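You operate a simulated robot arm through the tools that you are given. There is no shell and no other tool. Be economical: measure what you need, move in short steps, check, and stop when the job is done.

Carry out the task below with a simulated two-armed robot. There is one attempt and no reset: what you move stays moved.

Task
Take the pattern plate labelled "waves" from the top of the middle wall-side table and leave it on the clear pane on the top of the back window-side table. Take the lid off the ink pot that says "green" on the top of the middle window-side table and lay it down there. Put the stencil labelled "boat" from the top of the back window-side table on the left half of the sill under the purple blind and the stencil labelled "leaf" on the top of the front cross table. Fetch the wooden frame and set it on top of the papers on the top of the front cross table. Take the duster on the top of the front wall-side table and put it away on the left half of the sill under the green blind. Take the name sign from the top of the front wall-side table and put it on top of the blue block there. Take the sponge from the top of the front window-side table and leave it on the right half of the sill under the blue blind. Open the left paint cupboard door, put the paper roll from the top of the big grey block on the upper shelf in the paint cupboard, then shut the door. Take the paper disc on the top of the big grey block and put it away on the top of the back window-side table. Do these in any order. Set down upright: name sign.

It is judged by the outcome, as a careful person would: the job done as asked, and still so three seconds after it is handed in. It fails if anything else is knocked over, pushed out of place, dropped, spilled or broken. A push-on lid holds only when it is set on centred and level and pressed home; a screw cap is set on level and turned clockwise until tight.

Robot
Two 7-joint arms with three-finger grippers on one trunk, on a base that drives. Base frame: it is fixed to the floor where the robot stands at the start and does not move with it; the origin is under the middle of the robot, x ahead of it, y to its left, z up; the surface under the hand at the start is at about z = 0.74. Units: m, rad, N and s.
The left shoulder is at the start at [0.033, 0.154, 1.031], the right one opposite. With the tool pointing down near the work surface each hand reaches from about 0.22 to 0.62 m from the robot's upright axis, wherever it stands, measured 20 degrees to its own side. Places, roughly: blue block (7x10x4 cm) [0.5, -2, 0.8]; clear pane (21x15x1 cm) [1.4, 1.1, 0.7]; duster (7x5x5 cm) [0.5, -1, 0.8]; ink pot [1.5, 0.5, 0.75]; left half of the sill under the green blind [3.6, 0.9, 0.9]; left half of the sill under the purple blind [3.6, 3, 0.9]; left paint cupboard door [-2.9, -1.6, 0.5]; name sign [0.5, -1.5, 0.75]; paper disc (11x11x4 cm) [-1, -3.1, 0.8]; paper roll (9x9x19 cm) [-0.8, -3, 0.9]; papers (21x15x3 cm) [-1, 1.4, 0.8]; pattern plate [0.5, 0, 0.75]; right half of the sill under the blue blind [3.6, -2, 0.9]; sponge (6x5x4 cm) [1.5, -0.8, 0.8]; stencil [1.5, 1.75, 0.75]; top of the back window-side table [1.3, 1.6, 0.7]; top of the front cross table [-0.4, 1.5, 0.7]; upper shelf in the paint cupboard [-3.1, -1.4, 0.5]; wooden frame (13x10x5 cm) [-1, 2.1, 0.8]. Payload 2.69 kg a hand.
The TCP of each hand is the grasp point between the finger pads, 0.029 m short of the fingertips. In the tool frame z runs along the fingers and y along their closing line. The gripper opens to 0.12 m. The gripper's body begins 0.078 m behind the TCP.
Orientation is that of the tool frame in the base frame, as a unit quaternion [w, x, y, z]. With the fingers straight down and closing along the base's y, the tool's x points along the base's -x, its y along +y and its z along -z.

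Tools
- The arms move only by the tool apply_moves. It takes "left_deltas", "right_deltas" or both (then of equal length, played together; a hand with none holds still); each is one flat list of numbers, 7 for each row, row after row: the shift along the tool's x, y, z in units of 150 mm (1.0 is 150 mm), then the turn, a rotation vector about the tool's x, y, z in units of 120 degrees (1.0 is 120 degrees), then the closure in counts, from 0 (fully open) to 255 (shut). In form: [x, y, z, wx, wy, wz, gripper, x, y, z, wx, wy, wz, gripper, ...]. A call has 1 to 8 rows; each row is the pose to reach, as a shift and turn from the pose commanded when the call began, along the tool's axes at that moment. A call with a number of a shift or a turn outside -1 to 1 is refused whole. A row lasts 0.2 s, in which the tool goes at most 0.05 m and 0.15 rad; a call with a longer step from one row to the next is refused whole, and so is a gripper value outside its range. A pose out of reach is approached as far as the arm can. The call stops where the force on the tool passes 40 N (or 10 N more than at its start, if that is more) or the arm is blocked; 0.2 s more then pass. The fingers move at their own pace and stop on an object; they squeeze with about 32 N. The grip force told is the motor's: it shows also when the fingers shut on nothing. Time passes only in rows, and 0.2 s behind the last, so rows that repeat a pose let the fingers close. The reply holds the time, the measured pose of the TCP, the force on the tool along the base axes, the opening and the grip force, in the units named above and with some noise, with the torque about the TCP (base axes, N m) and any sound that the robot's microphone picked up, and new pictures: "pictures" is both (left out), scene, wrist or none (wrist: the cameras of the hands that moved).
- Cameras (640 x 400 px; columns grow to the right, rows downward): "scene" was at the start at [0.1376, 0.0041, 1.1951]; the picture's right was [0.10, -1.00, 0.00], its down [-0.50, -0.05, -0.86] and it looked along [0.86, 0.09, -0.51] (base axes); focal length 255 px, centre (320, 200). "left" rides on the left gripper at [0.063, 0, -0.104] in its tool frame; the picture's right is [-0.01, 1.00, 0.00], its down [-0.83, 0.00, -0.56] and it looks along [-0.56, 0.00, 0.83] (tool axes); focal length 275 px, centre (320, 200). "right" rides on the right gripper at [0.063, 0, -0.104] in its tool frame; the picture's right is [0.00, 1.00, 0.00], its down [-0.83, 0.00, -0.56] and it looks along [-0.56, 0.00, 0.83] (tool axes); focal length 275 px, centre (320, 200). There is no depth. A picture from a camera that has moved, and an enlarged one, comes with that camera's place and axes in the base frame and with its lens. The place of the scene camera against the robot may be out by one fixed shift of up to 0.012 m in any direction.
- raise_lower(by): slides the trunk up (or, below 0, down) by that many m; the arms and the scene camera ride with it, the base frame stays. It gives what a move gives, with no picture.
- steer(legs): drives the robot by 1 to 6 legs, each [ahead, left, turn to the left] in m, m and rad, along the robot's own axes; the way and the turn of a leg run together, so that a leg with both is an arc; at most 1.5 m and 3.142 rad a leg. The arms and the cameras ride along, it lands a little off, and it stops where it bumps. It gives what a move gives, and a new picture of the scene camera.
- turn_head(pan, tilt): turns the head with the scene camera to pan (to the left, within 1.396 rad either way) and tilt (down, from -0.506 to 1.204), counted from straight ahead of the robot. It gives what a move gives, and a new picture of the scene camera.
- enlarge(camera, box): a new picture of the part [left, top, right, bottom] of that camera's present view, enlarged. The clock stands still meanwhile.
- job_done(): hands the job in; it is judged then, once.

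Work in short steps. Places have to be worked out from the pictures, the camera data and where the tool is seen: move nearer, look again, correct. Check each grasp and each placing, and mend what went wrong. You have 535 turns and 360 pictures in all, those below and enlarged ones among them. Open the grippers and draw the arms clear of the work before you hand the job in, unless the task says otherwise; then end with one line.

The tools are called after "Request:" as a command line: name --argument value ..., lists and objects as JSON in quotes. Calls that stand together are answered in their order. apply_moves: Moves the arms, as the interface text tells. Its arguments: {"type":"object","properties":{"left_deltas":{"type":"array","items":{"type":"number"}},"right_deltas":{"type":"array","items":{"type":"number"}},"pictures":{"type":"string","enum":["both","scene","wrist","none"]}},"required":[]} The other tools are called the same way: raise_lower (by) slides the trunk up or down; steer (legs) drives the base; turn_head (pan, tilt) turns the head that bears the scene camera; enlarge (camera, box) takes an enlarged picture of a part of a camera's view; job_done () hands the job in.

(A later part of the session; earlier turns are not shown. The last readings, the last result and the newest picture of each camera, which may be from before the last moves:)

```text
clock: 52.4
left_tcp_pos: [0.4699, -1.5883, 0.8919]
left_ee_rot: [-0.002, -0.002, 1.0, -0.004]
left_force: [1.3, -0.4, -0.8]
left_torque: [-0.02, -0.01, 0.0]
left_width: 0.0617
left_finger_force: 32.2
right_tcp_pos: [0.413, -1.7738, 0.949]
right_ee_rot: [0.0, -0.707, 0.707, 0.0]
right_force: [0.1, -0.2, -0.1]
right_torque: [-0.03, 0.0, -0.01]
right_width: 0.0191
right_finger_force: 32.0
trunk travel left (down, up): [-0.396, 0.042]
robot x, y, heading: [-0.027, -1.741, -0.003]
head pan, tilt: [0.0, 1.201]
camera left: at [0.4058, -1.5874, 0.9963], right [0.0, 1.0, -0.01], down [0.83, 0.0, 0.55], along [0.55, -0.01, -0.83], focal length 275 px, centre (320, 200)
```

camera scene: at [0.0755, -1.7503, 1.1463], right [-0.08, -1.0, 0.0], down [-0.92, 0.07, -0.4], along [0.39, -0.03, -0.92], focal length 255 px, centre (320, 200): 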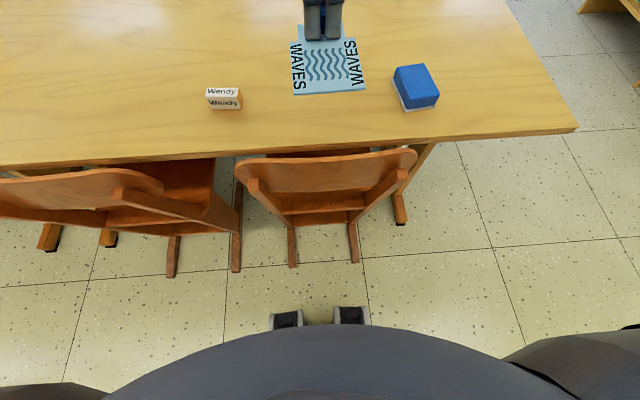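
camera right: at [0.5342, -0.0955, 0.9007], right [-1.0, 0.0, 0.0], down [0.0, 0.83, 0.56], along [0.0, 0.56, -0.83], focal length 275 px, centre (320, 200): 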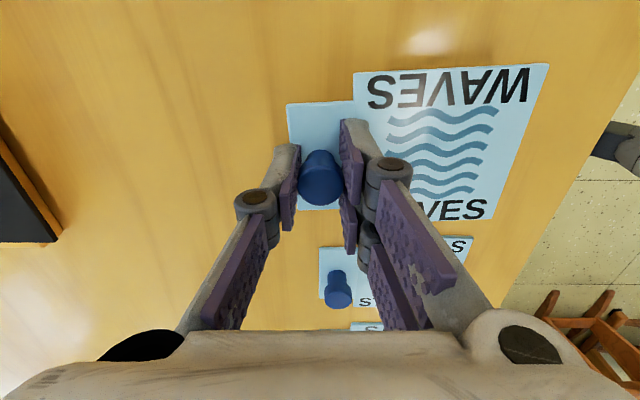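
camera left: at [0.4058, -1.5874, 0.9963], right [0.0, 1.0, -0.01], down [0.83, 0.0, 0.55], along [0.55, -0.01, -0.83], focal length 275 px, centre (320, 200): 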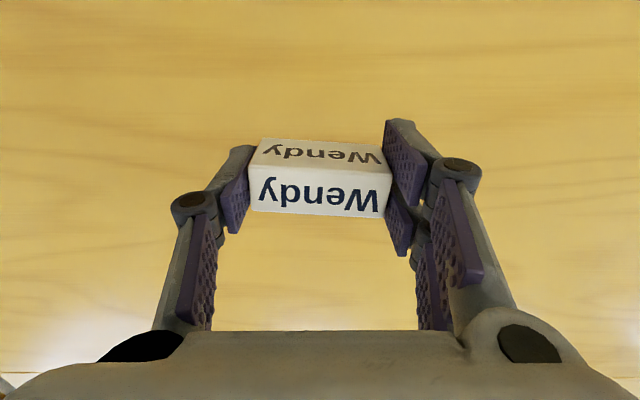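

Held. Driving 0.375 m to the right to bring the sign over the blue block.

Request:
steer --legs '[[0, -0.375, 0]]'

Request:
enlarge --camera "left" --box '[0, 0, 640, 400]'

```text
clock: 55.9
left_tcp_pos: [0.4691, -1.9621, 0.8915]
left_ee_rot: [-0.001, -0.003, 1.0, -0.005]
left_force: [0.5, -0.3, -0.8]
left_torque: [0.0, 0.0, -0.04]
left_width: 0.0613
left_finger_force: 32.5
right_tcp_pos: [0.414, -2.1483, 0.9472]
right_ee_rot: [0.001, -0.707, 0.707, -0.001]
right_force: [-0.4, -0.9, -0.1]
right_torque: [0.01, -0.05, -0.01]
right_width: 0.0192
right_finger_force: 31.9
trunk travel left (down, up): [-0.396, 0.042]
robot x, y, heading: [-0.035, -2.1148, 0.001]
head pan, tilt: [0.0, 1.201]
camera scene: at [0.0723, -2.1194, 1.1443], right [0.0, -1.0, 0.0], down [-0.93, 0.0, -0.36], along [0.36, 0.0, -0.93], focal length 255 px, centre (320, 200)
```

scene: 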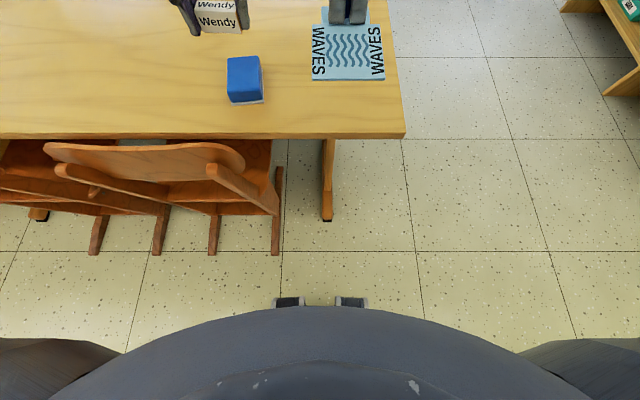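

```text
1.00 times, centred on (320, 200) of left (not enlarged: the box is as wide or as high as the picture)
camera zoom: at [0.4061, -1.9609, 0.9959], right [0.0, 1.0, -0.01], down [0.83, 0.01, 0.55], along [0.55, -0.01, -0.83], focal length 275 px, centre (320, 200)
```

zoom: 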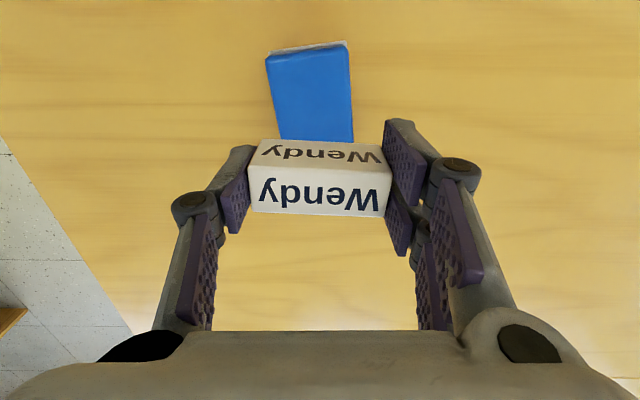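

The block's top is centred at about (0.468,-1.966), so the sign is nearly over it. Lowering.

Request:
apply_moves --left_deltas '[0, -0.03, 0.2, 0, 0, 0, 255, 0, -0.03, 0.4, 0, 0, 0, 255, 0, -0.03, 0.46, 0, 0, 0, 255, 0, -0.03, 0.49, 0, 0, 0, 255]' --pictures "scene"

Request:
enlarge --camera "scene" --box '[180, 0, 340, 100]'

```text
clock: 56.9
left_tcp_pos: [0.4689, -1.9673, 0.8184]
left_ee_rot: [-0.001, -0.003, 1.0, -0.004]
left_force: [0.1, 0.3, 0.5]
left_torque: [0.01, 0.0, -0.02]
left_width: 0.0613
left_finger_force: 31.7
right_tcp_pos: [0.4129, -2.1478, 0.9473]
right_ee_rot: [0.0, 0.707, -0.707, 0.001]
right_force: [0.3, -0.2, -0.1]
right_torque: [-0.01, -0.01, -0.02]
right_width: 0.0191
right_finger_force: 32.5
trunk travel left (down, up): [-0.396, 0.042]
robot x, y, heading: [-0.03, -2.1144, 0.003]
head pan, tilt: [0.0, 1.201]
camera scene: at [0.0723, -2.1192, 1.1443], right [0.0, -1.0, 0.0], down [-0.93, 0.0, -0.36], along [0.36, 0.0, -0.93], focal length 255 px, centre (320, 200)
```

scene: 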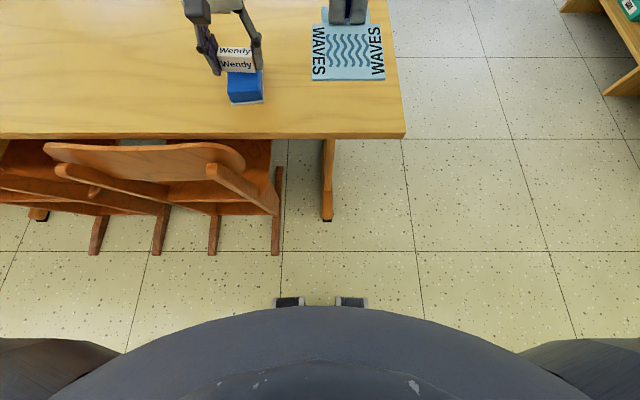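

```text
4.00 times, centred on (260, 50) of scene
camera zoom: at [0.0723, -2.1192, 1.1443], right [0.0, -1.0, 0.0], down [-0.93, 0.0, -0.36], along [0.36, 0.0, -0.93], focal length 1020 px, centre (560, 800)
```

zoom: 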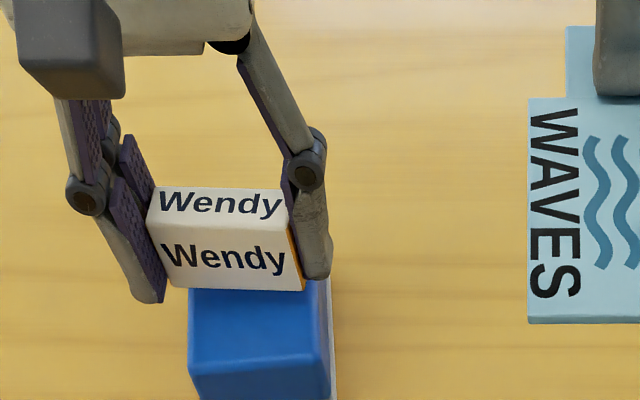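

The sign is about 1 cm too far left and forward relative to the block's middle. Correcting and lowering to contact.

Request:
apply_moves --left_deltas '[0.06, -0.055, 0, 0, 0, 0, 255, 0.06, -0.055, 0.03, 0, 0, 0, 255, 0.06, -0.055, 0.045, 0, 0, 0, 255]' --pictures "none"

Request:
enlarge --camera "scene" --box '[180, 0, 340, 100]'

```text
clock: 57.6
left_tcp_pos: [0.4606, -1.9753, 0.8108]
left_ee_rot: [-0.001, -0.002, 1.0, -0.004]
left_force: [0.9, 0.0, -0.9]
left_torque: [-0.02, 0.0, -0.03]
left_width: 0.061
left_finger_force: 31.8
right_tcp_pos: [0.4134, -2.1475, 0.9475]
right_ee_rot: [0.0, -0.707, 0.707, -0.001]
right_force: [0.3, -0.1, 0.2]
right_torque: [0.0, -0.01, -0.05]
right_width: 0.0191
right_finger_force: 32.7
trunk travel left (down, up): [-0.396, 0.042]
robot x, y, heading: [-0.0333, -2.116, -0.003]
head pan, tilt: [0.0, 1.201]
```

```text
4.00 times, centred on (260, 50) of scene
camera zoom: at [0.0722, -2.1192, 1.1443], right [0.0, -1.0, 0.0], down [-0.93, 0.0, -0.36], along [0.36, 0.0, -0.93], focal length 1020 px, centre (560, 800)
```

zoom: 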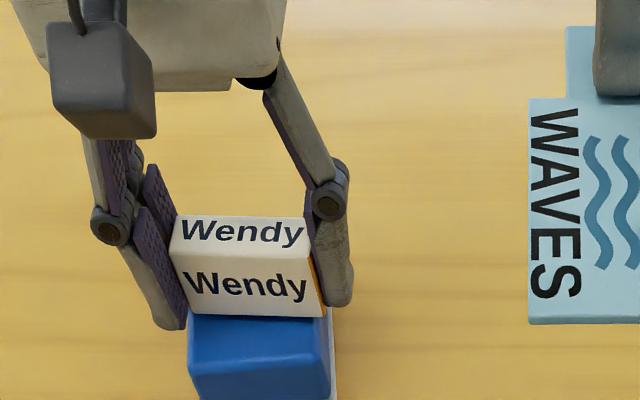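

Centred now. Lowering in small steps until contact.

Request:
apply_moves --left_deltas '[0, 0, 0.015, 0, 0, 0, 255, 0, 0, 0.015, 0, 0, 0, 255]' --pictures "none"

Request:
apply_moves --left_deltas '[0, 0, 0.015, 0, 0, 0, 255, 0, 0, 0.015, 0, 0, 0, 255]' --pictures "none"

```text
clock: 58.2
left_tcp_pos: [0.4611, -1.9747, 0.8096]
left_ee_rot: [-0.002, -0.003, 1.0, -0.004]
left_force: [-0.4, 0.4, -0.9]
left_torque: [-0.01, -0.05, -0.04]
left_width: 0.0612
left_finger_force: 31.9
right_tcp_pos: [0.412, -2.1476, 0.9471]
right_ee_rot: [0.0, -0.707, 0.707, -0.002]
right_force: [-0.6, 0.3, -0.9]
right_torque: [0.0, 0.01, 0.01]
right_width: 0.0189
right_finger_force: 32.0
trunk travel left (down, up): [-0.396, 0.042]
robot x, y, heading: [-0.03, -2.1172, 0.001]
head pan, tilt: [0.0, 1.201]
```

```text
clock: 58.9
left_tcp_pos: [0.4613, -1.9757, 0.8075]
left_ee_rot: [0.0, -0.003, 1.0, -0.004]
left_force: [0.2, 0.1, 4.4]
left_torque: [0.12, 0.03, -0.01]
left_width: 0.0612
left_finger_force: 32.1
right_tcp_pos: [0.4125, -2.1483, 0.9486]
right_ee_rot: [0.001, -0.707, 0.707, -0.001]
right_force: [0.2, -1.0, -0.2]
right_torque: [-0.01, -0.02, 0.0]
right_width: 0.0187
right_finger_force: 31.7
trunk travel left (down, up): [-0.396, 0.042]
robot x, y, heading: [-0.0299, -2.115, -0.0]
head pan, tilt: [0.0, 1.201]
```

Contact (4 N). Opening slightly, then straight up.

Request:
apply_moves --left_deltas '[0, 0, 0, 0, 0, 0, 115, 0, 0, 0, 0, 0, 0, 90, 0, 0, 0, 0, 0, 0, 90, 0, 0, -0.2, 0, 0, 0, 90, 0, 0, -0.5, 0, 0, 0, 90, 0, 0, -0.8, 0, 0, 0, 90]' --pictures "none"

Request:
enlarge --camera "scene" --box '[180, 0, 340, 100]'

```text
clock: 60.2
left_tcp_pos: [0.4596, -1.9745, 0.9264]
left_ee_rot: [-0.001, -0.002, 1.0, -0.004]
left_force: [0.1, 0.1, 0.9]
left_torque: [0.0, 0.01, 0.0]
left_width: 0.0776
left_finger_force: 0.0
right_tcp_pos: [0.4133, -2.1488, 0.9487]
right_ee_rot: [-0.001, 0.707, -0.707, 0.0]
right_force: [-0.4, 0.7, -0.3]
right_torque: [-0.02, 0.0, -0.01]
right_width: 0.0192
right_finger_force: 32.1
trunk travel left (down, up): [-0.396, 0.042]
robot x, y, heading: [-0.0307, -2.1119, 0.0]
head pan, tilt: [0.0, 1.201]
```

```text
4.00 times, centred on (260, 50) of scene
camera zoom: at [0.0719, -2.1192, 1.1444], right [0.0, -1.0, 0.0], down [-0.93, 0.0, -0.36], along [0.36, 0.0, -0.93], focal length 1020 px, centre (560, 800)
```

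zoom: 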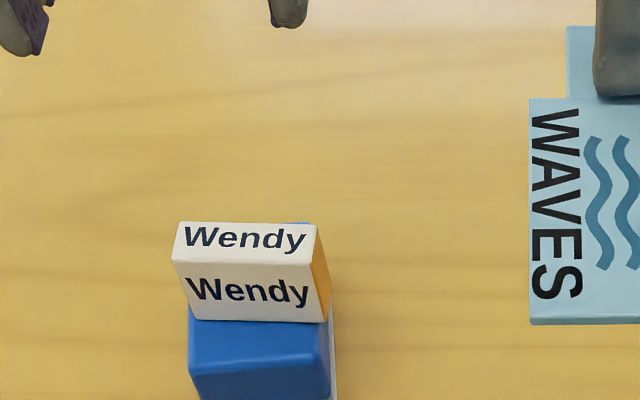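

Sign stands on the block. Now back along the table to the duster.

Request:
steer --legs '[[0, 0.91, 0]]'

Request:
enlarge --camera "left" --box '[0, 0, 640, 400]'

```text
clock: 67.6
left_tcp_pos: [0.4594, -1.0619, 0.9277]
left_ee_rot: [-0.001, -0.004, 1.0, -0.004]
left_force: [-0.1, 0.6, 0.2]
left_torque: [-0.01, 0.01, 0.01]
left_width: 0.0775
left_finger_force: 0.1
right_tcp_pos: [0.4132, -1.2365, 0.948]
right_ee_rot: [-0.001, 0.708, -0.706, 0.0]
right_force: [0.8, 0.6, -0.5]
right_torque: [0.02, 0.0, 0.01]
right_width: 0.0187
right_finger_force: 32.1
trunk travel left (down, up): [-0.396, 0.042]
robot x, y, heading: [-0.0385, -1.2055, 0.002]
head pan, tilt: [0.0, 1.201]
camera scene: at [0.0705, -1.2085, 1.1443], right [0.0, -1.0, 0.0], down [-0.93, 0.0, -0.36], along [0.36, 0.0, -0.93], focal length 255 px, centre (320, 200)
```

scene: 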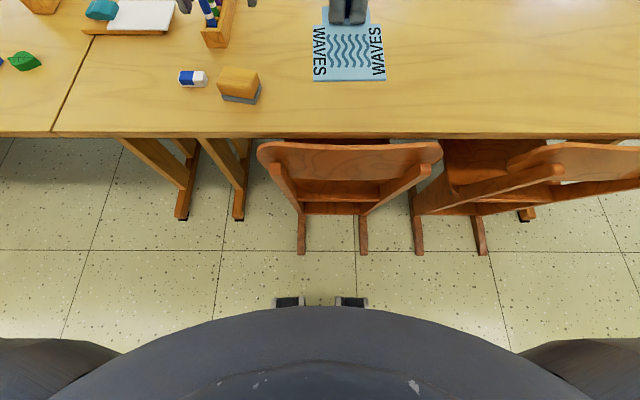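

```text
1.00 times, centred on (320, 200) of left (not enlarged: the box is as wide or as high as the picture)
camera zoom: at [0.3954, -1.0617, 1.0315], right [0.0, 1.0, -0.01], down [0.83, 0.01, 0.55], along [0.55, -0.01, -0.83], focal length 275 px, centre (320, 200)
```

zoom: 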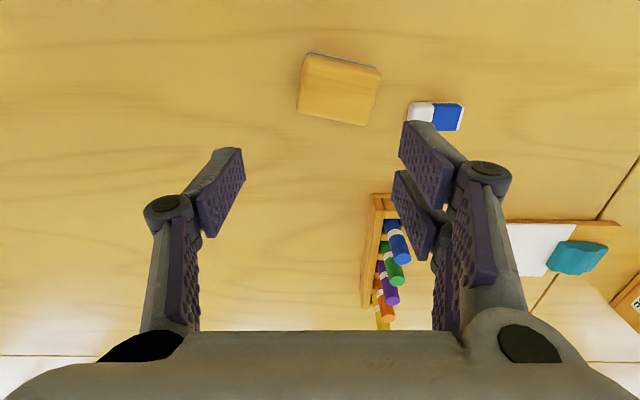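

The duster's top is at about (0.445,-1.048), yawed ~13°, with the eraser close on its left. I'll grip across the short side with the left wrist turned 77° and move the right hand aside.

Request:
apply_moves --left_deltas '[0.1, 0.09, 0, 0, 0, -0.07, 60, 0.1, 0.09, 0, 0, 0, -0.14, 60, 0.1, 0.09, 0, 0, 0, -0.21, 60, 0.1, 0.09, 0, 0, 0, -0.28, 60, 0.1, 0.09, 0, 0, 0, -0.35, 60, 0.1, 0.09, 0, 0, 0, -0.42, 60, 0.1, 0.09, 0, 0, 0, -0.49, 60, 0.1, 0.09, 0, 0, 0, -0.56, 60]' --right_deltas '[0.1, 0, 0, 0, 0, 0, 255, 0.2, 0, 0, 0, 0, 0, 255, 0.3, 0, 0, 0, 0, 0, 255, 0.4, 0, 0, 0, 0, 0, 255, 0.5, 0, 0, 0, 0, 0, 255, 0.6, 0, 0, 0, 0, 0, 255, 0.6, 0, 0, 0, 0, 0, 255, 0.6, 0, 0, 0, 0, 0, 255]' --pictures "none"

Request:
apply_moves --left_deltas '[0, 0, 0.15, 0, 0, -0.07, 60, 0, 0, 0.3, 0, 0, -0.08, 60, 0, 0, 0.4, 0, 0, -0.08, 60, 0, 0, 0.4, 0, 0, -0.08, 60]' --pictures "wrist"

```text
clock: 69.4
left_tcp_pos: [0.4439, -1.0499, 0.9274]
left_ee_rot: [-0.003, -0.558, 0.83, -0.003]
left_force: [-1.0, 0.3, -0.1]
left_torque: [-0.03, 0.0, -0.01]
left_width: 0.0919
left_finger_force: 0.1
right_tcp_pos: [0.4119, -1.3269, 0.9471]
right_ee_rot: [-0.001, 0.709, -0.706, 0.001]
right_force: [0.3, 0.6, -0.2]
right_torque: [0.01, 0.02, -0.04]
right_width: 0.0187
right_finger_force: 32.0
trunk travel left (down, up): [-0.396, 0.042]
robot x, y, heading: [-0.0337, -1.2037, 0.004]
head pan, tilt: [0.0, 1.201]
```

```text
clock: 70.4
left_tcp_pos: [0.4442, -1.0509, 0.8659]
left_ee_rot: [-0.003, -0.624, 0.782, -0.003]
left_force: [0.0, 0.2, 0.6]
left_torque: [-0.01, -0.02, 0.02]
left_width: 0.0918
left_finger_force: 0.1
right_tcp_pos: [0.411, -1.3258, 0.9469]
right_ee_rot: [-0.001, 0.707, -0.707, 0.001]
right_force: [-0.7, -0.4, -0.6]
right_torque: [-0.04, -0.02, 0.01]
right_width: 0.019
right_finger_force: 32.2
trunk travel left (down, up): [-0.396, 0.042]
robot x, y, heading: [-0.0356, -1.2075, 0.004]
head pan, tilt: [0.0, 1.201]
camera left: at [0.4288, -1.1106, 0.9714], right [-0.97, 0.22, 0.0], down [0.19, 0.81, 0.55], along [0.12, 0.53, -0.84], focal length 275 px, centre (320, 200)
```

left: 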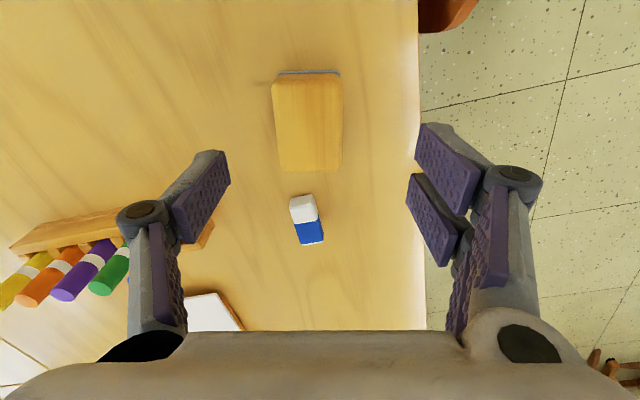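

Aligned. Descending to 0.773 and gripping.

Request:
apply_moves --left_deltas '[0.02, -0.04, 0.2, 0, 0, 0, 60, 0.02, -0.04, 0.4, 0, 0, 0, 60, 0.02, -0.04, 0.62, 0, 0, 0, 60, 0.02, -0.04, 0.62, 0, 0, 0, 255, 0.02, -0.04, 0.62, 0, 0, 0, 255, 0.02, -0.04, 0.62, 0, 0, 0, 255, 0.02, -0.04, 0.5, 0, 0, 0, 255, 0.02, -0.04, 0.3, 0, 0, 0, 255]' --pictures "wrist"

```text
clock: 72.2
left_tcp_pos: [0.4486, -1.055, 0.823]
left_ee_rot: [-0.003, -0.624, 0.781, -0.004]
left_force: [0.4, 0.1, -0.8]
left_torque: [-0.03, 0.01, 0.02]
left_width: 0.0475
left_finger_force: 31.9
right_tcp_pos: [0.4103, -1.3259, 0.9492]
right_ee_rot: [0.0, 0.708, -0.706, 0.0]
right_force: [0.9, -0.1, -0.2]
right_torque: [0.0, -0.05, 0.02]
right_width: 0.0191
right_finger_force: 31.9
trunk travel left (down, up): [-0.396, 0.042]
robot x, y, heading: [-0.0333, -1.2059, 0.002]
head pan, tilt: [0.0, 1.201]
camera left: at [0.4344, -1.1154, 0.9274], right [-0.97, 0.22, 0.0], down [0.19, 0.81, 0.55], along [0.12, 0.53, -0.84], focal length 275 px, centre (320, 200)
```

left: 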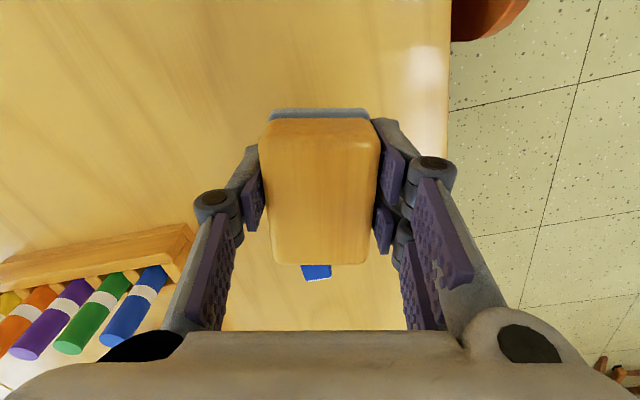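

Duster held. Raising it for travel.

Request:
apply_moves --left_deltas '[0, 0, -0.3, 0, 0, 0, 255, 0, 0, -0.6, 0, 0, 0, 255, 0, 0.1, -0.9, 0, 0, 0, 255, 0, 0.25, -1.0, 0, 0, 0, 255, 0, 0.25, -1.0, 0, 0, 0, 255]' --pictures "none"

Request:
turn_head --pan 0.0 --tilt 0.6

Request:
steer --legs '[[-0.25, 0, 0], [0, -1.4, 0], [0, -0.25, 0], [0, 0, 0.0]]'

```text
clock: 73.4
left_tcp_pos: [0.4122, -1.0437, 0.9712]
left_ee_rot: [-0.009, -0.628, 0.778, -0.006]
left_force: [-0.7, 0.2, -0.6]
left_torque: [-0.02, 0.01, -0.01]
left_width: 0.0472
left_finger_force: 31.5
right_tcp_pos: [0.412, -1.326, 0.9477]
right_ee_rot: [0.0, 0.708, -0.706, 0.0]
right_force: [-0.4, 0.5, -0.5]
right_torque: [0.04, 0.0, -0.02]
right_width: 0.0188
right_finger_force: 31.6
trunk travel left (down, up): [-0.396, 0.042]
robot x, y, heading: [-0.0343, -1.2037, 0.009]
head pan, tilt: [0.0, 1.201]
```

```text
clock: 74.4
left_tcp_pos: [0.4127, -1.046, 0.9719]
left_ee_rot: [-0.005, -0.625, 0.781, -0.005]
left_force: [-0.1, 0.6, -1.0]
left_torque: [-0.02, 0.02, 0.02]
left_width: 0.047
left_finger_force: 32.1
right_tcp_pos: [0.4115, -1.3267, 0.9487]
right_ee_rot: [0.0, 0.709, -0.706, 0.001]
right_force: [0.3, 0.0, -0.9]
right_torque: [0.02, -0.03, -0.01]
right_width: 0.0189
right_finger_force: 31.7
trunk travel left (down, up): [-0.396, 0.042]
robot x, y, heading: [-0.0315, -1.2037, 0.005]
head pan, tilt: [0.0, 0.6]
camera scene: at [0.0995, -1.2218, 1.1825], right [-0.15, -0.99, 0.0], down [-0.62, 0.09, -0.78], along [0.77, -0.12, -0.62], focal length 255 px, centre (320, 200)
```

scene: 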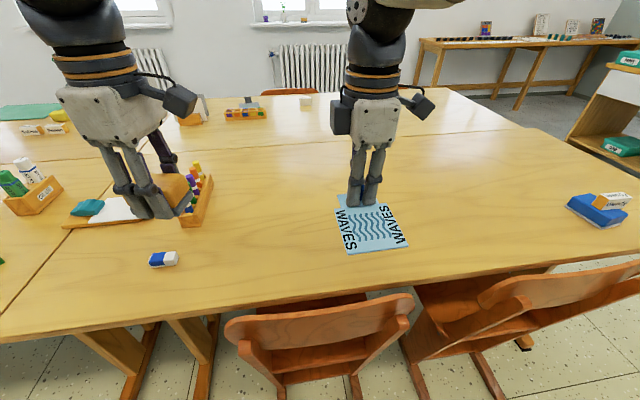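

```text
clock: 88.1
left_tcp_pos: [0.1738, -2.5802, 0.9705]
left_ee_rot: [-0.009, -0.627, 0.779, -0.006]
left_force: [0.6, -0.2, -0.4]
left_torque: [-0.04, 0.08, 0.0]
left_width: 0.0476
left_finger_force: 32.5
right_tcp_pos: [0.1736, -2.8617, 0.9469]
right_ee_rot: [0.002, 0.709, -0.705, 0.0]
right_force: [1.0, 0.8, -0.3]
right_torque: [-0.03, 0.06, 0.01]
right_width: 0.0187
right_finger_force: 31.8
trunk travel left (down, up): [-0.396, 0.042]
robot x, y, heading: [-0.2712, -2.7401, 0.008]
head pan, tilt: [0.0, 0.6]
stopped in leg 3: the robot was blocked; the commanded pose is now the measured one
camera scene: at [-0.1356, -2.7567, 1.1869], right [-0.13, -0.99, 0.0], down [-0.58, 0.07, -0.81], along [0.81, -0.1, -0.58], focal length 255 px, centre (320, 200)
```

scene: 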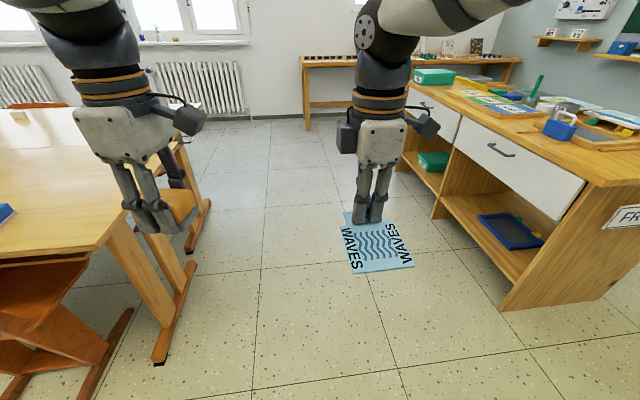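

Something on my right rear (likely the grey block) stopped me at y=-2.74. Easing off slightly, forward past the block, then right and ahead.

Request:
steer --legs '[[0, 0.03, 0], [0.4, 0, 0], [0, -0.2, 0], [1.3, 0, 0], [0.9, 0, 0]]'

```text
clock: 103.4
left_tcp_pos: [2.7851, -2.7452, 0.9723]
left_ee_rot: [-0.008, -0.626, 0.78, -0.006]
left_force: [-0.7, 0.1, -0.9]
left_torque: [0.01, 0.04, 0.0]
left_width: 0.0472
left_finger_force: 32.3
right_tcp_pos: [2.7836, -3.028, 0.9472]
right_ee_rot: [0.0, 0.707, -0.707, 0.0]
right_force: [0.7, 0.0, -0.8]
right_torque: [0.02, -0.04, 0.0]
right_width: 0.0189
right_finger_force: 31.7
trunk travel left (down, up): [-0.396, 0.042]
robot x, y, heading: [2.3422, -2.9045, -0.001]
head pan, tilt: [0.0, 0.6]
camera scene: at [2.4746, -2.9205, 1.1882], right [-0.13, -0.99, 0.0], down [-0.57, 0.08, -0.82], along [0.81, -0.11, -0.57], focal length 255 px, centre (320, 200)
```

scene: 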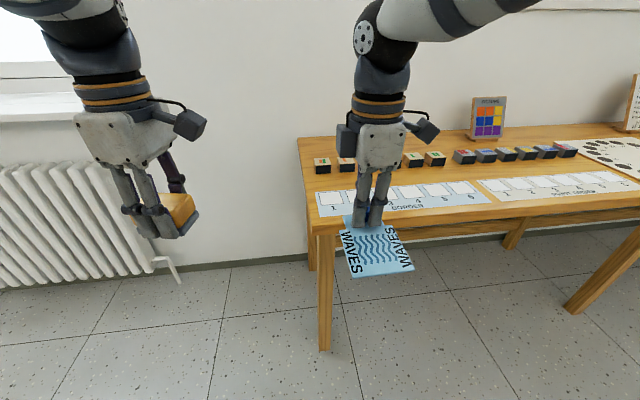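

I'm at (2.34,-2.90). Turning left to look along the window aisle.

Request:
steer --legs '[[0, 0.2, 1.57]]'

Request:
turn_head --pan 0.0 --tilt 0.3

Request:
enlarge --camera "scene" --box '[0, 0, 640, 400]'

```text
clock: 107.6
left_tcp_pos: [2.05, -2.3313, 0.9723]
left_ee_rot: [0.001, 0.994, -0.106, 0.01]
left_force: [0.4, -0.1, 0.1]
left_torque: [-0.03, 0.01, -0.01]
left_width: 0.0472
left_finger_force: 31.8
right_tcp_pos: [2.3334, -2.3325, 0.9484]
right_ee_rot: [0.0, 1.0, 0.003, 0.0]
right_force: [0.2, 0.5, 0.0]
right_torque: [0.0, 0.01, 0.0]
right_width: 0.0187
right_finger_force: 32.3
trunk travel left (down, up): [-0.396, 0.042]
robot x, y, heading: [2.211, -2.7778, 1.579]
head pan, tilt: [0.0, 0.6]
cut short: leg 1
camera scene: at [2.2209, -2.645, 1.1884], right [0.99, -0.12, 0.0], down [-0.07, -0.57, -0.82], along [0.1, 0.82, -0.57], focal length 255 px, centre (320, 200)
```

scene: 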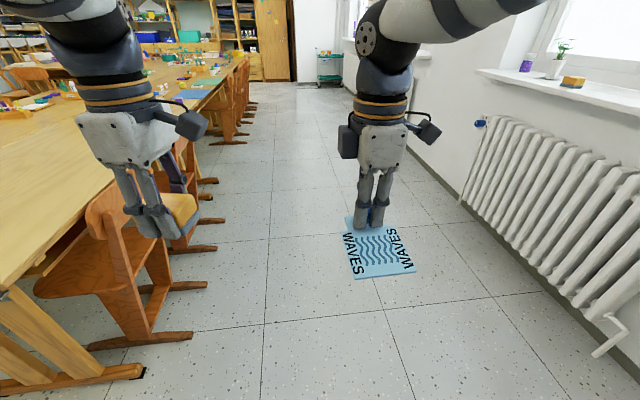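

```text
clock: 108.4
left_tcp_pos: [2.05, -2.3313, 0.972]
left_ee_rot: [0.0, 0.994, -0.105, 0.011]
left_force: [1.1, -0.1, -1.0]
left_torque: [-0.02, 0.0, 0.01]
left_width: 0.0474
left_finger_force: 31.8
right_tcp_pos: [2.3331, -2.333, 0.9485]
right_ee_rot: [-0.001, 1.0, 0.002, -0.001]
right_force: [0.1, 0.4, -0.5]
right_torque: [0.01, 0.01, -0.02]
right_width: 0.019
right_finger_force: 31.6
trunk travel left (down, up): [-0.396, 0.042]
robot x, y, heading: [2.2114, -2.7773, 1.581]
head pan, tilt: [0.0, 0.3]
camera scene: at [2.2212, -2.6403, 1.21], right [0.99, -0.12, 0.0], down [-0.04, -0.36, -0.93], along [0.11, 0.93, -0.36], focal length 255 px, centre (320, 200)
```

scene: 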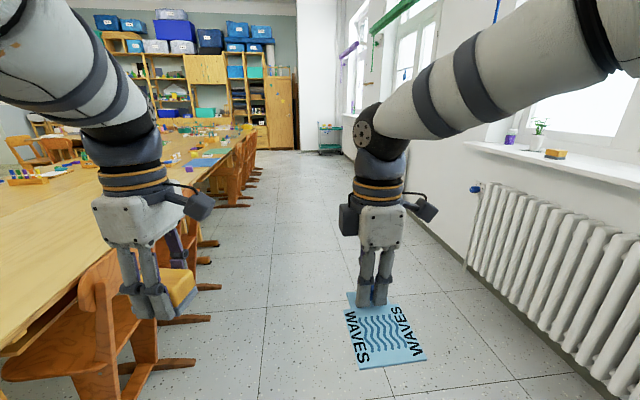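

```text
1.00 times, centred on (320, 200) of scene (not enlarged: the box is as wide or as high as the picture)
camera zoom: at [2.2212, -2.6403, 1.21], right [0.99, -0.12, 0.0], down [-0.04, -0.36, -0.93], along [0.11, 0.93, -0.36], focal length 255 px, centre (320, 200)
```

zoom: 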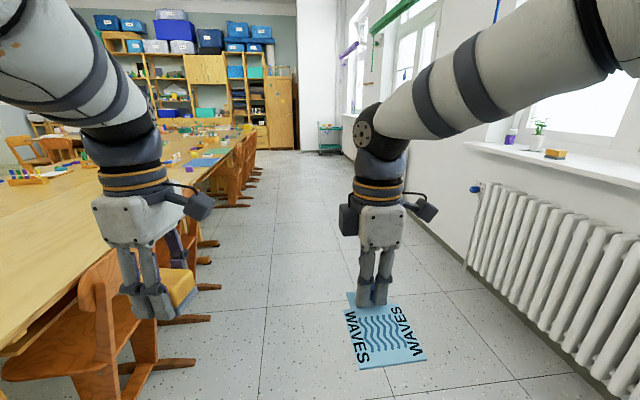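

The aisle is clear between x≈1.75 and 3.4. Driving up to the green-blind window.

Request:
steer --legs '[[0, -0.25, 0], [1.5, 0, 0], [1.5, 0, 0], [0.45, 0, 0], [0, 0, -1.57]]'

Request:
turn_head --pan 0.0 --tilt 0.4

```text
clock: 131.2
left_tcp_pos: [2.8985, 0.8321, 0.9696]
left_ee_rot: [-0.01, -0.625, 0.781, -0.008]
left_force: [0.1, -0.1, -1.0]
left_torque: [0.01, 0.02, 0.02]
left_width: 0.0473
left_finger_force: 32.0
right_tcp_pos: [2.8948, 0.5483, 0.9473]
right_ee_rot: [0.0, -0.705, 0.709, 0.0]
right_force: [-0.4, -0.1, -0.1]
right_torque: [0.01, 0.0, 0.0]
right_width: 0.0192
right_finger_force: 32.1
trunk travel left (down, up): [-0.396, 0.042]
robot x, y, heading: [2.4523, 0.6706, -0.004]
head pan, tilt: [0.0, 0.3]
camera scene: at [2.5925, 0.6587, 1.2166], right [-0.11, -0.99, 0.0], down [-0.29, 0.03, -0.96], along [0.95, -0.11, -0.29], focal length 255 px, centre (320, 200)
```

scene: 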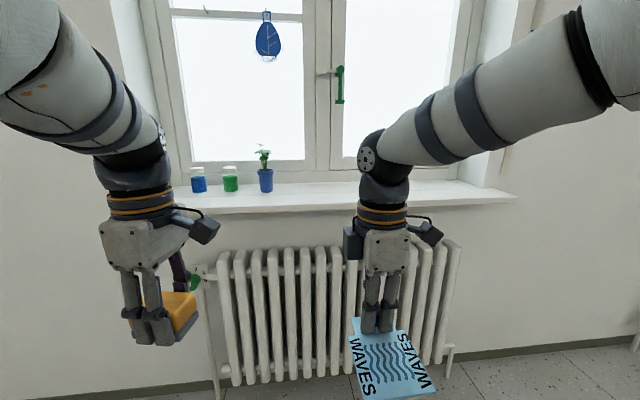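

```text
clock: 131.8
left_tcp_pos: [2.899, 0.8329, 0.97]
left_ee_rot: [-0.012, -0.626, 0.78, -0.008]
left_force: [-0.3, -0.2, -1.2]
left_torque: [0.02, 0.0, 0.03]
left_width: 0.0473
left_finger_force: 31.7
right_tcp_pos: [2.8952, 0.5476, 0.947]
right_ee_rot: [0.0, -0.705, 0.709, 0.0]
right_force: [1.2, 0.7, -0.9]
right_torque: [0.0, -0.01, 0.02]
right_width: 0.019
right_finger_force: 32.3
trunk travel left (down, up): [-0.396, 0.042]
robot x, y, heading: [2.4534, 0.6742, -0.004]
head pan, tilt: [0.0, 0.4]
camera scene: at [2.5927, 0.6598, 1.2156], right [-0.1, -0.99, 0.0], down [-0.3, 0.03, -0.95], along [0.95, -0.1, -0.3], focal length 255 px, centre (320, 200)
```

scene: 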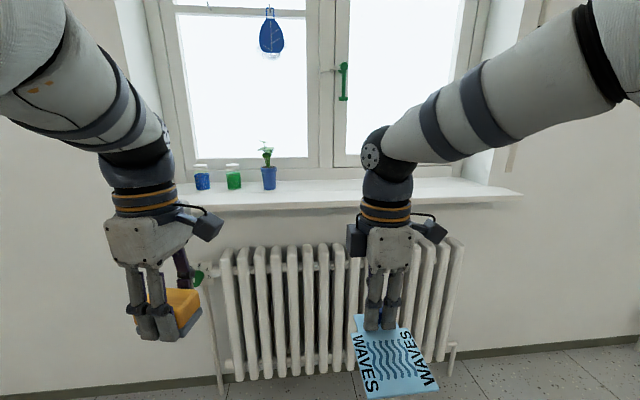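

Jars and a plant are on the left half, with a free strip in front of and beside them. Raising the trunk and driving closer.

Request:
raise_lower --by 0.04

Request:
steer --legs '[[0.5, 0.0, 0]]'

Request:
enlarge --camera "left" --box '[0, 0, 640, 400]'

```text
clock: 132.7
left_tcp_pos: [2.8992, 0.8318, 1.0098]
left_ee_rot: [-0.011, -0.624, 0.781, -0.006]
left_force: [-0.2, -0.5, -1.0]
left_torque: [-0.02, 0.04, -0.03]
left_width: 0.0472
left_finger_force: 31.6
right_tcp_pos: [2.8949, 0.5487, 0.987]
right_ee_rot: [-0.001, -0.706, 0.708, 0.0]
right_force: [0.3, 0.2, -1.3]
right_torque: [-0.02, 0.02, 0.0]
right_width: 0.019
right_finger_force: 32.2
trunk travel left (down, up): [-0.436, 0.002]
robot x, y, heading: [2.4543, 0.6734, -0.01]
head pan, tilt: [0.0, 0.4]
```

```text
clock: 135.6
left_tcp_pos: [3.4008, 0.8294, 1.0108]
left_ee_rot: [-0.009, -0.625, 0.781, -0.008]
left_force: [0.4, -0.7, -1.1]
left_torque: [-0.01, 0.0, 0.03]
left_width: 0.0473
left_finger_force: 32.3
right_tcp_pos: [3.3986, 0.546, 0.9882]
right_ee_rot: [-0.001, -0.705, 0.709, 0.0]
right_force: [0.6, -1.0, 0.3]
right_torque: [0.01, 0.01, 0.0]
right_width: 0.0189
right_finger_force: 31.8
trunk travel left (down, up): [-0.436, 0.002]
robot x, y, heading: [2.9556, 0.6736, -0.01]
head pan, tilt: [0.0, 0.4]
camera scene: at [3.0506, 0.6668, 1.2511], right [0.0, -1.0, 0.0], down [-0.39, 0.0, -0.92], along [0.92, 0.0, -0.39], focal length 255 px, centre (320, 200)
```

scene: 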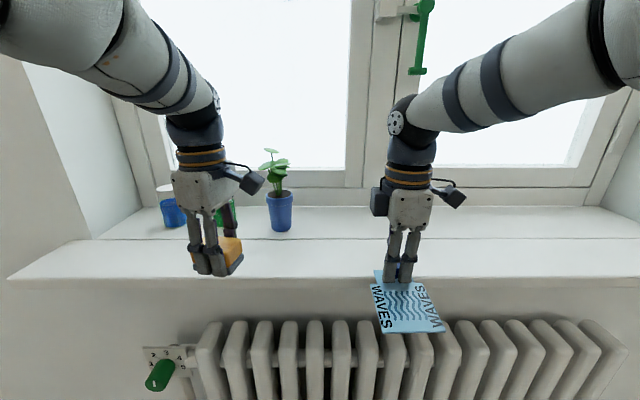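

```text
1.00 times, centred on (320, 200) of left (not enlarged: the box is as wide or as high as the picture)
camera zoom: at [3.3865, 0.7713, 1.1178], right [-0.97, 0.22, 0.0], down [0.19, 0.82, 0.54], along [0.12, 0.52, -0.84], focal length 275 px, centre (320, 200)
```

zoom: 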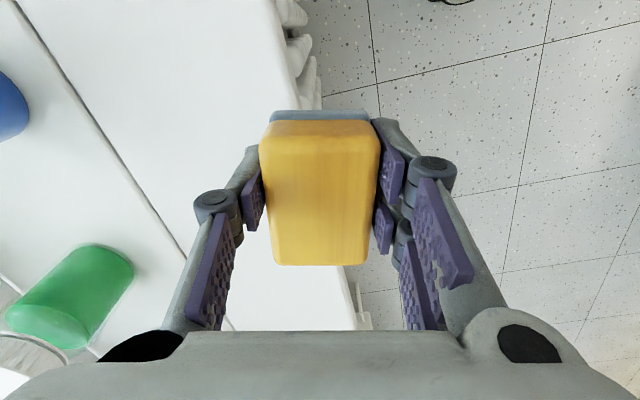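

Sill front edge ≈3.41; the plant stands at ≈(3.70,0.78), so (3.52,0.83) is free and in the left half. Moving the duster over it.

Request:
apply_moves --left_deltas '[-0.06, -0.26, 0, 0, 0, 0, 255, -0.12, -0.52, 0, 0, 0, 0, 255, -0.176, -0.776, 0, 0, 0, 0, 255, -0.176, -0.776, 0.15, 0, 0, 0, 255, -0.176, -0.776, 0.15, 0, 0, 0, 255]'

```text
clock: 136.8
left_tcp_pos: [3.501, 0.8243, 0.9875]
left_ee_rot: [-0.008, -0.625, 0.781, -0.008]
left_force: [0.3, -0.2, -0.4]
left_torque: [-0.02, -0.02, 0.01]
left_width: 0.0471
left_finger_force: 31.8
left hand out of reach, approached as far as the arm can: row 3, 4, 5
right_tcp_pos: [3.3964, 0.5454, 0.9878]
right_ee_rot: [0.0, -0.706, 0.708, -0.001]
right_force: [0.4, -0.6, -0.8]
right_torque: [0.02, 0.02, 0.01]
right_width: 0.0186
right_finger_force: 31.9
trunk travel left (down, up): [-0.436, 0.002]
robot x, y, heading: [2.9518, 0.6702, -0.004]
head pan, tilt: [0.0, 0.4]
camera scene: at [3.0503, 0.667, 1.2511], right [0.0, -1.0, 0.0], down [-0.39, 0.0, -0.92], along [0.92, 0.0, -0.39], focal length 255 px, centre (320, 200)
camera left: at [3.4859, 0.7659, 1.093], right [-0.97, 0.22, 0.0], down [0.19, 0.82, 0.54], along [0.12, 0.52, -0.84], focal length 275 px, centre (320, 200)
```

scene: 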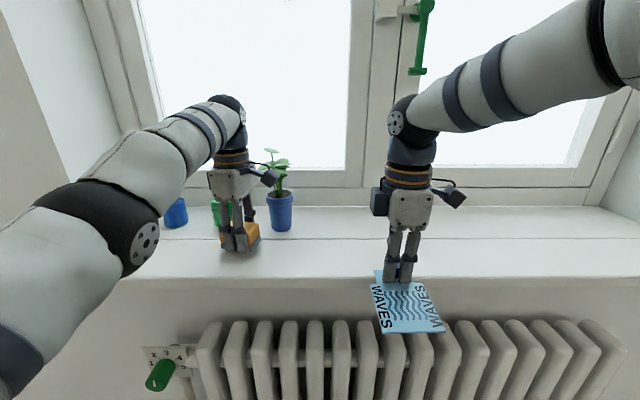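
left: 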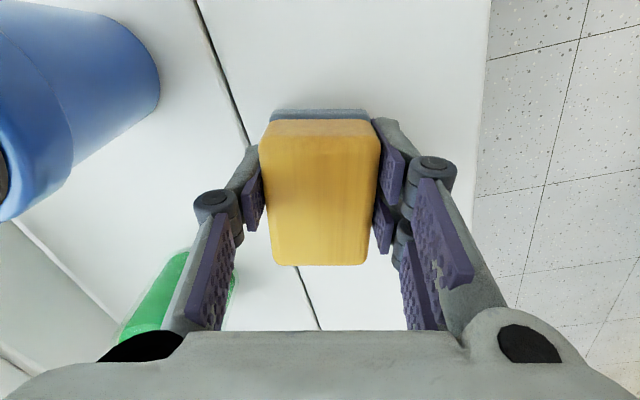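

Sill height triangulates to ≈0.94. Lowering in small steps to contact.

Request:
apply_moves --left_deltas '[0, 0, 0.03, 0, 0, 0, 255, 0, 0, 0.03, 0, 0, 0, 255]' --pictures "none"

Request:
apply_moves --left_deltas '[0, 0, 0.03, 0, 0, 0, 255, 0, 0, 0.03, 0, 0, 0, 255]' --pictures "none"

```text
clock: 137.4
left_tcp_pos: [3.5005, 0.8228, 0.9822]
left_ee_rot: [-0.009, -0.624, 0.781, -0.009]
left_force: [-0.6, 0.2, -0.6]
left_torque: [0.0, 0.01, -0.01]
left_width: 0.0473
left_finger_force: 32.1
right_tcp_pos: [3.3965, 0.5465, 0.9885]
right_ee_rot: [0.001, -0.706, 0.709, 0.0]
right_force: [-0.5, -0.3, -0.6]
right_torque: [0.0, -0.02, -0.03]
right_width: 0.0188
right_finger_force: 31.9
trunk travel left (down, up): [-0.436, 0.002]
robot x, y, heading: [2.9555, 0.6761, -0.006]
head pan, tilt: [0.0, 0.4]
```

```text
clock: 138.0
left_tcp_pos: [3.5001, 0.8238, 0.9797]
left_ee_rot: [-0.008, -0.624, 0.781, -0.008]
left_force: [0.8, -1.0, 4.5]
left_torque: [0.22, 0.04, -0.06]
left_width: 0.0473
left_finger_force: 32.1
right_tcp_pos: [3.3976, 0.5467, 0.9889]
right_ee_rot: [0.001, -0.706, 0.709, 0.0]
right_force: [-0.1, -0.6, -1.0]
right_torque: [0.02, -0.02, 0.01]
right_width: 0.0186
right_finger_force: 32.3
trunk travel left (down, up): [-0.436, 0.002]
robot x, y, heading: [2.9546, 0.6681, -0.009]
head pan, tilt: [0.0, 0.4]
```

Contact. Releasing and lifting away.

Request:
apply_moves --left_deltas '[0, 0, 0, 0, 0, 0, 130, 0, 0, 0, 0, 0, 0, 100, 0, 0, 0, 0, 0, 0, 100, 0, 0, -0.15, 0, 0, 0, 100, 0, 0.1, -0.4, 0, 0, 0, 100, 0, 0.35, -0.5, 0, 0, 0, 100, 0, 0.6, -0.5, 0, 0, 0, 100, 0, 0.8, -0.5, 0, 0, 0, 100]' --pictures "scene"

```text
clock: 139.8
left_tcp_pos: [3.3841, 0.8519, 1.0539]
left_ee_rot: [-0.008, -0.624, 0.781, -0.008]
left_force: [-0.3, -0.5, 0.7]
left_torque: [0.03, -0.01, -0.02]
left_width: 0.0729
left_finger_force: 0.1
left hand out of reach, approached as far as the arm can: row 4
right_tcp_pos: [3.3971, 0.5458, 0.9883]
right_ee_rot: [0.001, -0.706, 0.708, 0.0]
right_force: [0.6, 0.1, -0.1]
right_torque: [0.0, -0.03, -0.01]
right_width: 0.019
right_finger_force: 32.1
trunk travel left (down, up): [-0.436, 0.002]
robot x, y, heading: [2.9538, 0.6717, -0.002]
head pan, tilt: [0.0, 0.4]
camera scene: at [3.0494, 0.6669, 1.2512], right [0.0, -1.0, 0.0], down [-0.39, 0.0, -0.92], along [0.92, 0.0, -0.39], focal length 255 px, centre (320, 200)
```

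scene: 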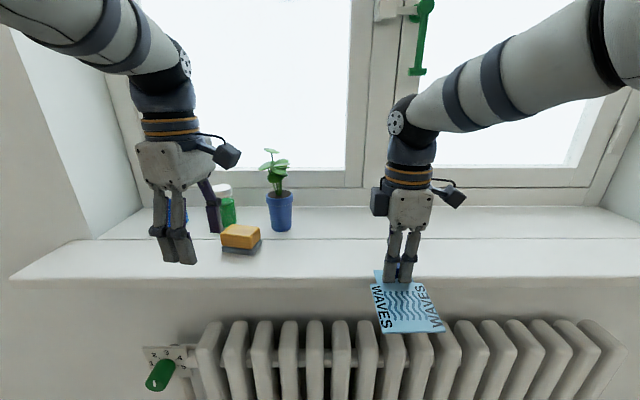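

Duster placed. Backing away and turning to face the window-side tables.

Request:
steer --legs '[[-0.65, 0.25, 0], [0, 0, 1.6], [0, 0, 1.54]]'

Request:
turn_head --pan 0.0 --tilt 0.7

Request:
enlarge --camera "scene" --box '[0, 0, 640, 400]'

```text
clock: 151.2
left_tcp_pos: [1.8713, 0.7515, 1.053]
left_ee_rot: [-0.008, 0.786, 0.618, 0.009]
left_force: [-0.1, 0.0, -0.1]
left_torque: [0.02, -0.03, 0.01]
left_width: 0.0731
left_finger_force: 0.1
right_tcp_pos: [1.8654, 1.0577, 0.9884]
right_ee_rot: [-0.001, 0.715, 0.699, 0.0]
right_force: [-0.2, -0.1, -0.5]
right_torque: [0.01, 0.0, 0.03]
right_width: 0.019
right_finger_force: 31.9
trunk travel left (down, up): [-0.436, 0.002]
robot x, y, heading: [2.304, 0.9282, 3.113]
head pan, tilt: [0.0, 0.4]
camera scene: at [2.2058, 0.9214, 1.2511], right [0.02, 1.0, 0.0], down [0.39, -0.01, -0.92], along [-0.92, 0.02, -0.39], focal length 255 px, centre (320, 200)
```

scene: 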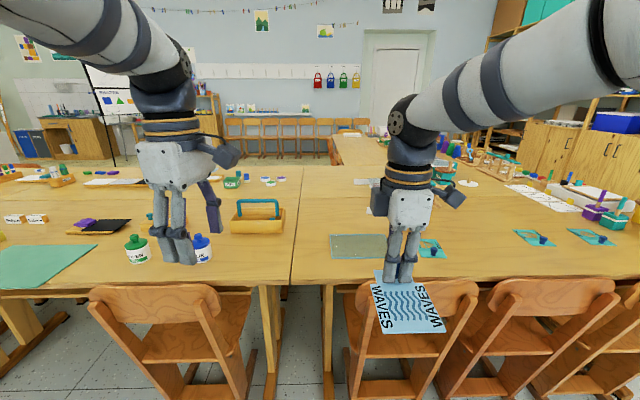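

```text
clock: 152.1
left_tcp_pos: [1.8703, 0.752, 1.0541]
left_ee_rot: [-0.008, 0.787, 0.617, 0.01]
left_force: [-0.5, -1.3, 0.1]
left_torque: [-0.03, 0.01, -0.01]
left_width: 0.0731
left_finger_force: 0.0
right_tcp_pos: [1.8633, 1.0575, 0.9876]
right_ee_rot: [-0.001, 0.715, 0.699, 0.0]
right_force: [-0.4, 0.2, -0.2]
right_torque: [0.03, 0.05, 0.04]
right_width: 0.0188
right_finger_force: 32.2
trunk travel left (down, up): [-0.436, 0.002]
robot x, y, heading: [2.3042, 0.9238, 3.118]
head pan, tilt: [0.0, 0.7]
camera scene: at [2.2135, 0.9213, 1.2243], right [0.02, 1.0, 0.0], down [0.64, -0.02, -0.77], along [-0.77, 0.02, -0.64], focal length 255 px, centre (320, 200)
```

scene: 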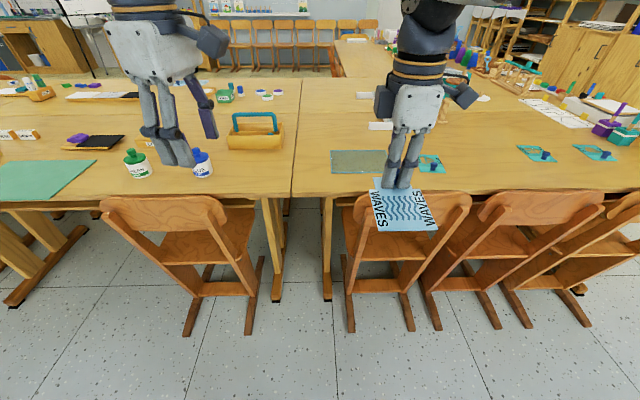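

```text
1.00 times, centred on (320, 200) of scene (not enlarged: the box is as wide or as high as the picture)
camera zoom: at [2.2135, 0.9213, 1.2243], right [0.02, 1.0, 0.0], down [0.64, -0.02, -0.77], along [-0.77, 0.02, -0.64], focal length 255 px, centre (320, 200)
```

zoom: 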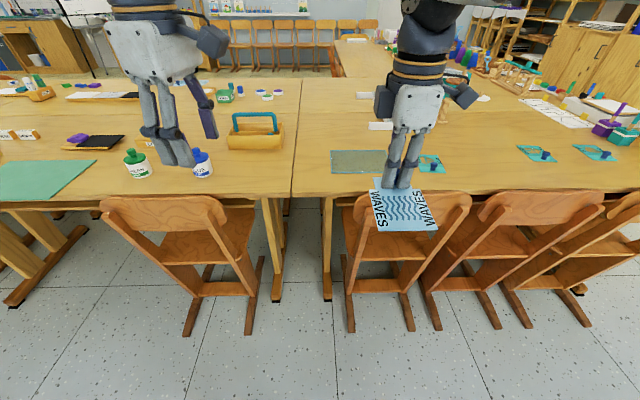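

Pane spans roughly x 1.34–1.51, y 0.98–1.19; the knob should end at ≈(1.38,1.085). Chair backs reach x≈1.72. Driving in to x≈1.97.

Request:
steer --legs '[[0.33, 0.0, 0.025]]'

Request:
raise_lower --by -0.04

Request:
enlarge --camera "right" --box '[0, 0, 640, 400]'

```text
clock: 154.2
left_tcp_pos: [1.5419, 0.7456, 1.0538]
left_ee_rot: [-0.009, 0.779, 0.626, 0.01]
left_force: [0.2, -1.0, 0.1]
left_torque: [-0.04, -0.04, 0.01]
left_width: 0.0729
left_finger_force: 0.1
right_tcp_pos: [1.5285, 1.0525, 0.9889]
right_ee_rot: [0.0, 0.707, 0.707, 0.0]
right_force: [-0.1, 0.5, -0.7]
right_torque: [0.02, -0.05, 0.0]
right_width: 0.0191
right_finger_force: 32.0
trunk travel left (down, up): [-0.436, 0.002]
robot x, y, heading: [1.976, 0.927, 3.139]
head pan, tilt: [0.0, 0.7]
camera scene: at [1.8808, 0.9232, 1.2242], right [0.0, 1.0, 0.0], down [0.64, 0.0, -0.76], along [-0.76, 0.0, -0.64], focal length 255 px, centre (320, 200)
```

scene: 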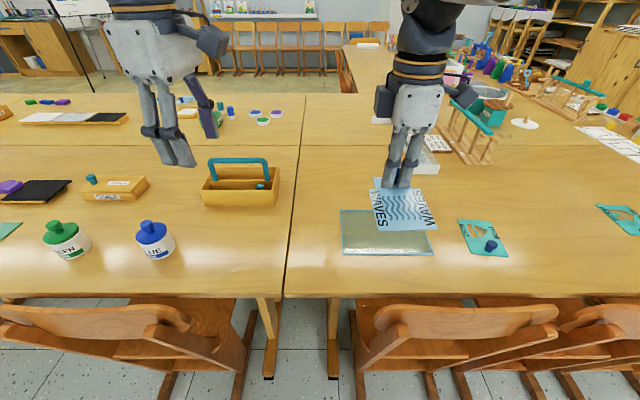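

```text
clock: 155.1
left_tcp_pos: [1.5372, 0.7419, 0.9989]
left_ee_rot: [-0.001, 0.777, 0.629, 0.027]
left_force: [0.9, -0.5, 0.9]
left_torque: [0.01, -0.01, -0.01]
left_width: 0.0731
left_finger_force: 0.1
right_tcp_pos: [1.5291, 1.0517, 0.9471]
right_ee_rot: [-0.001, 0.707, 0.707, 0.0]
right_force: [0.1, 1.3, 0.1]
right_torque: [0.0, 0.01, 0.0]
right_width: 0.0189
right_finger_force: 32.4
trunk travel left (down, up): [-0.396, 0.042]
robot x, y, heading: [1.9741, 0.9286, 3.138]
head pan, tilt: [0.0, 0.7]
```

```text
1.00 times, centred on (320, 200) of right (not enlarged: the box is as wide or as high as the picture)
camera zoom: at [1.5277, 1.1152, 1.0515], right [1.0, 0.01, 0.0], down [0.01, -0.83, 0.56], along [0.0, -0.56, -0.83], focal length 275 px, centre (320, 200)
```

zoom: 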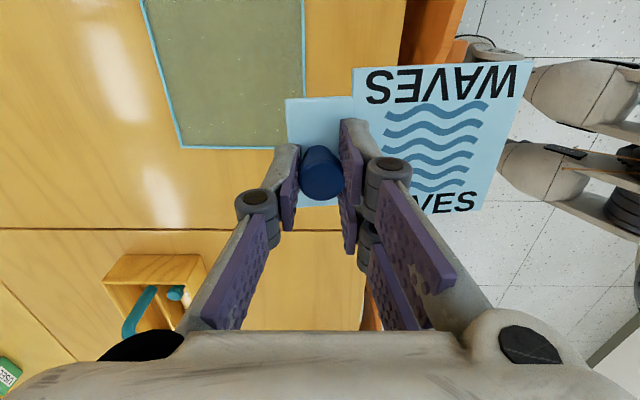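

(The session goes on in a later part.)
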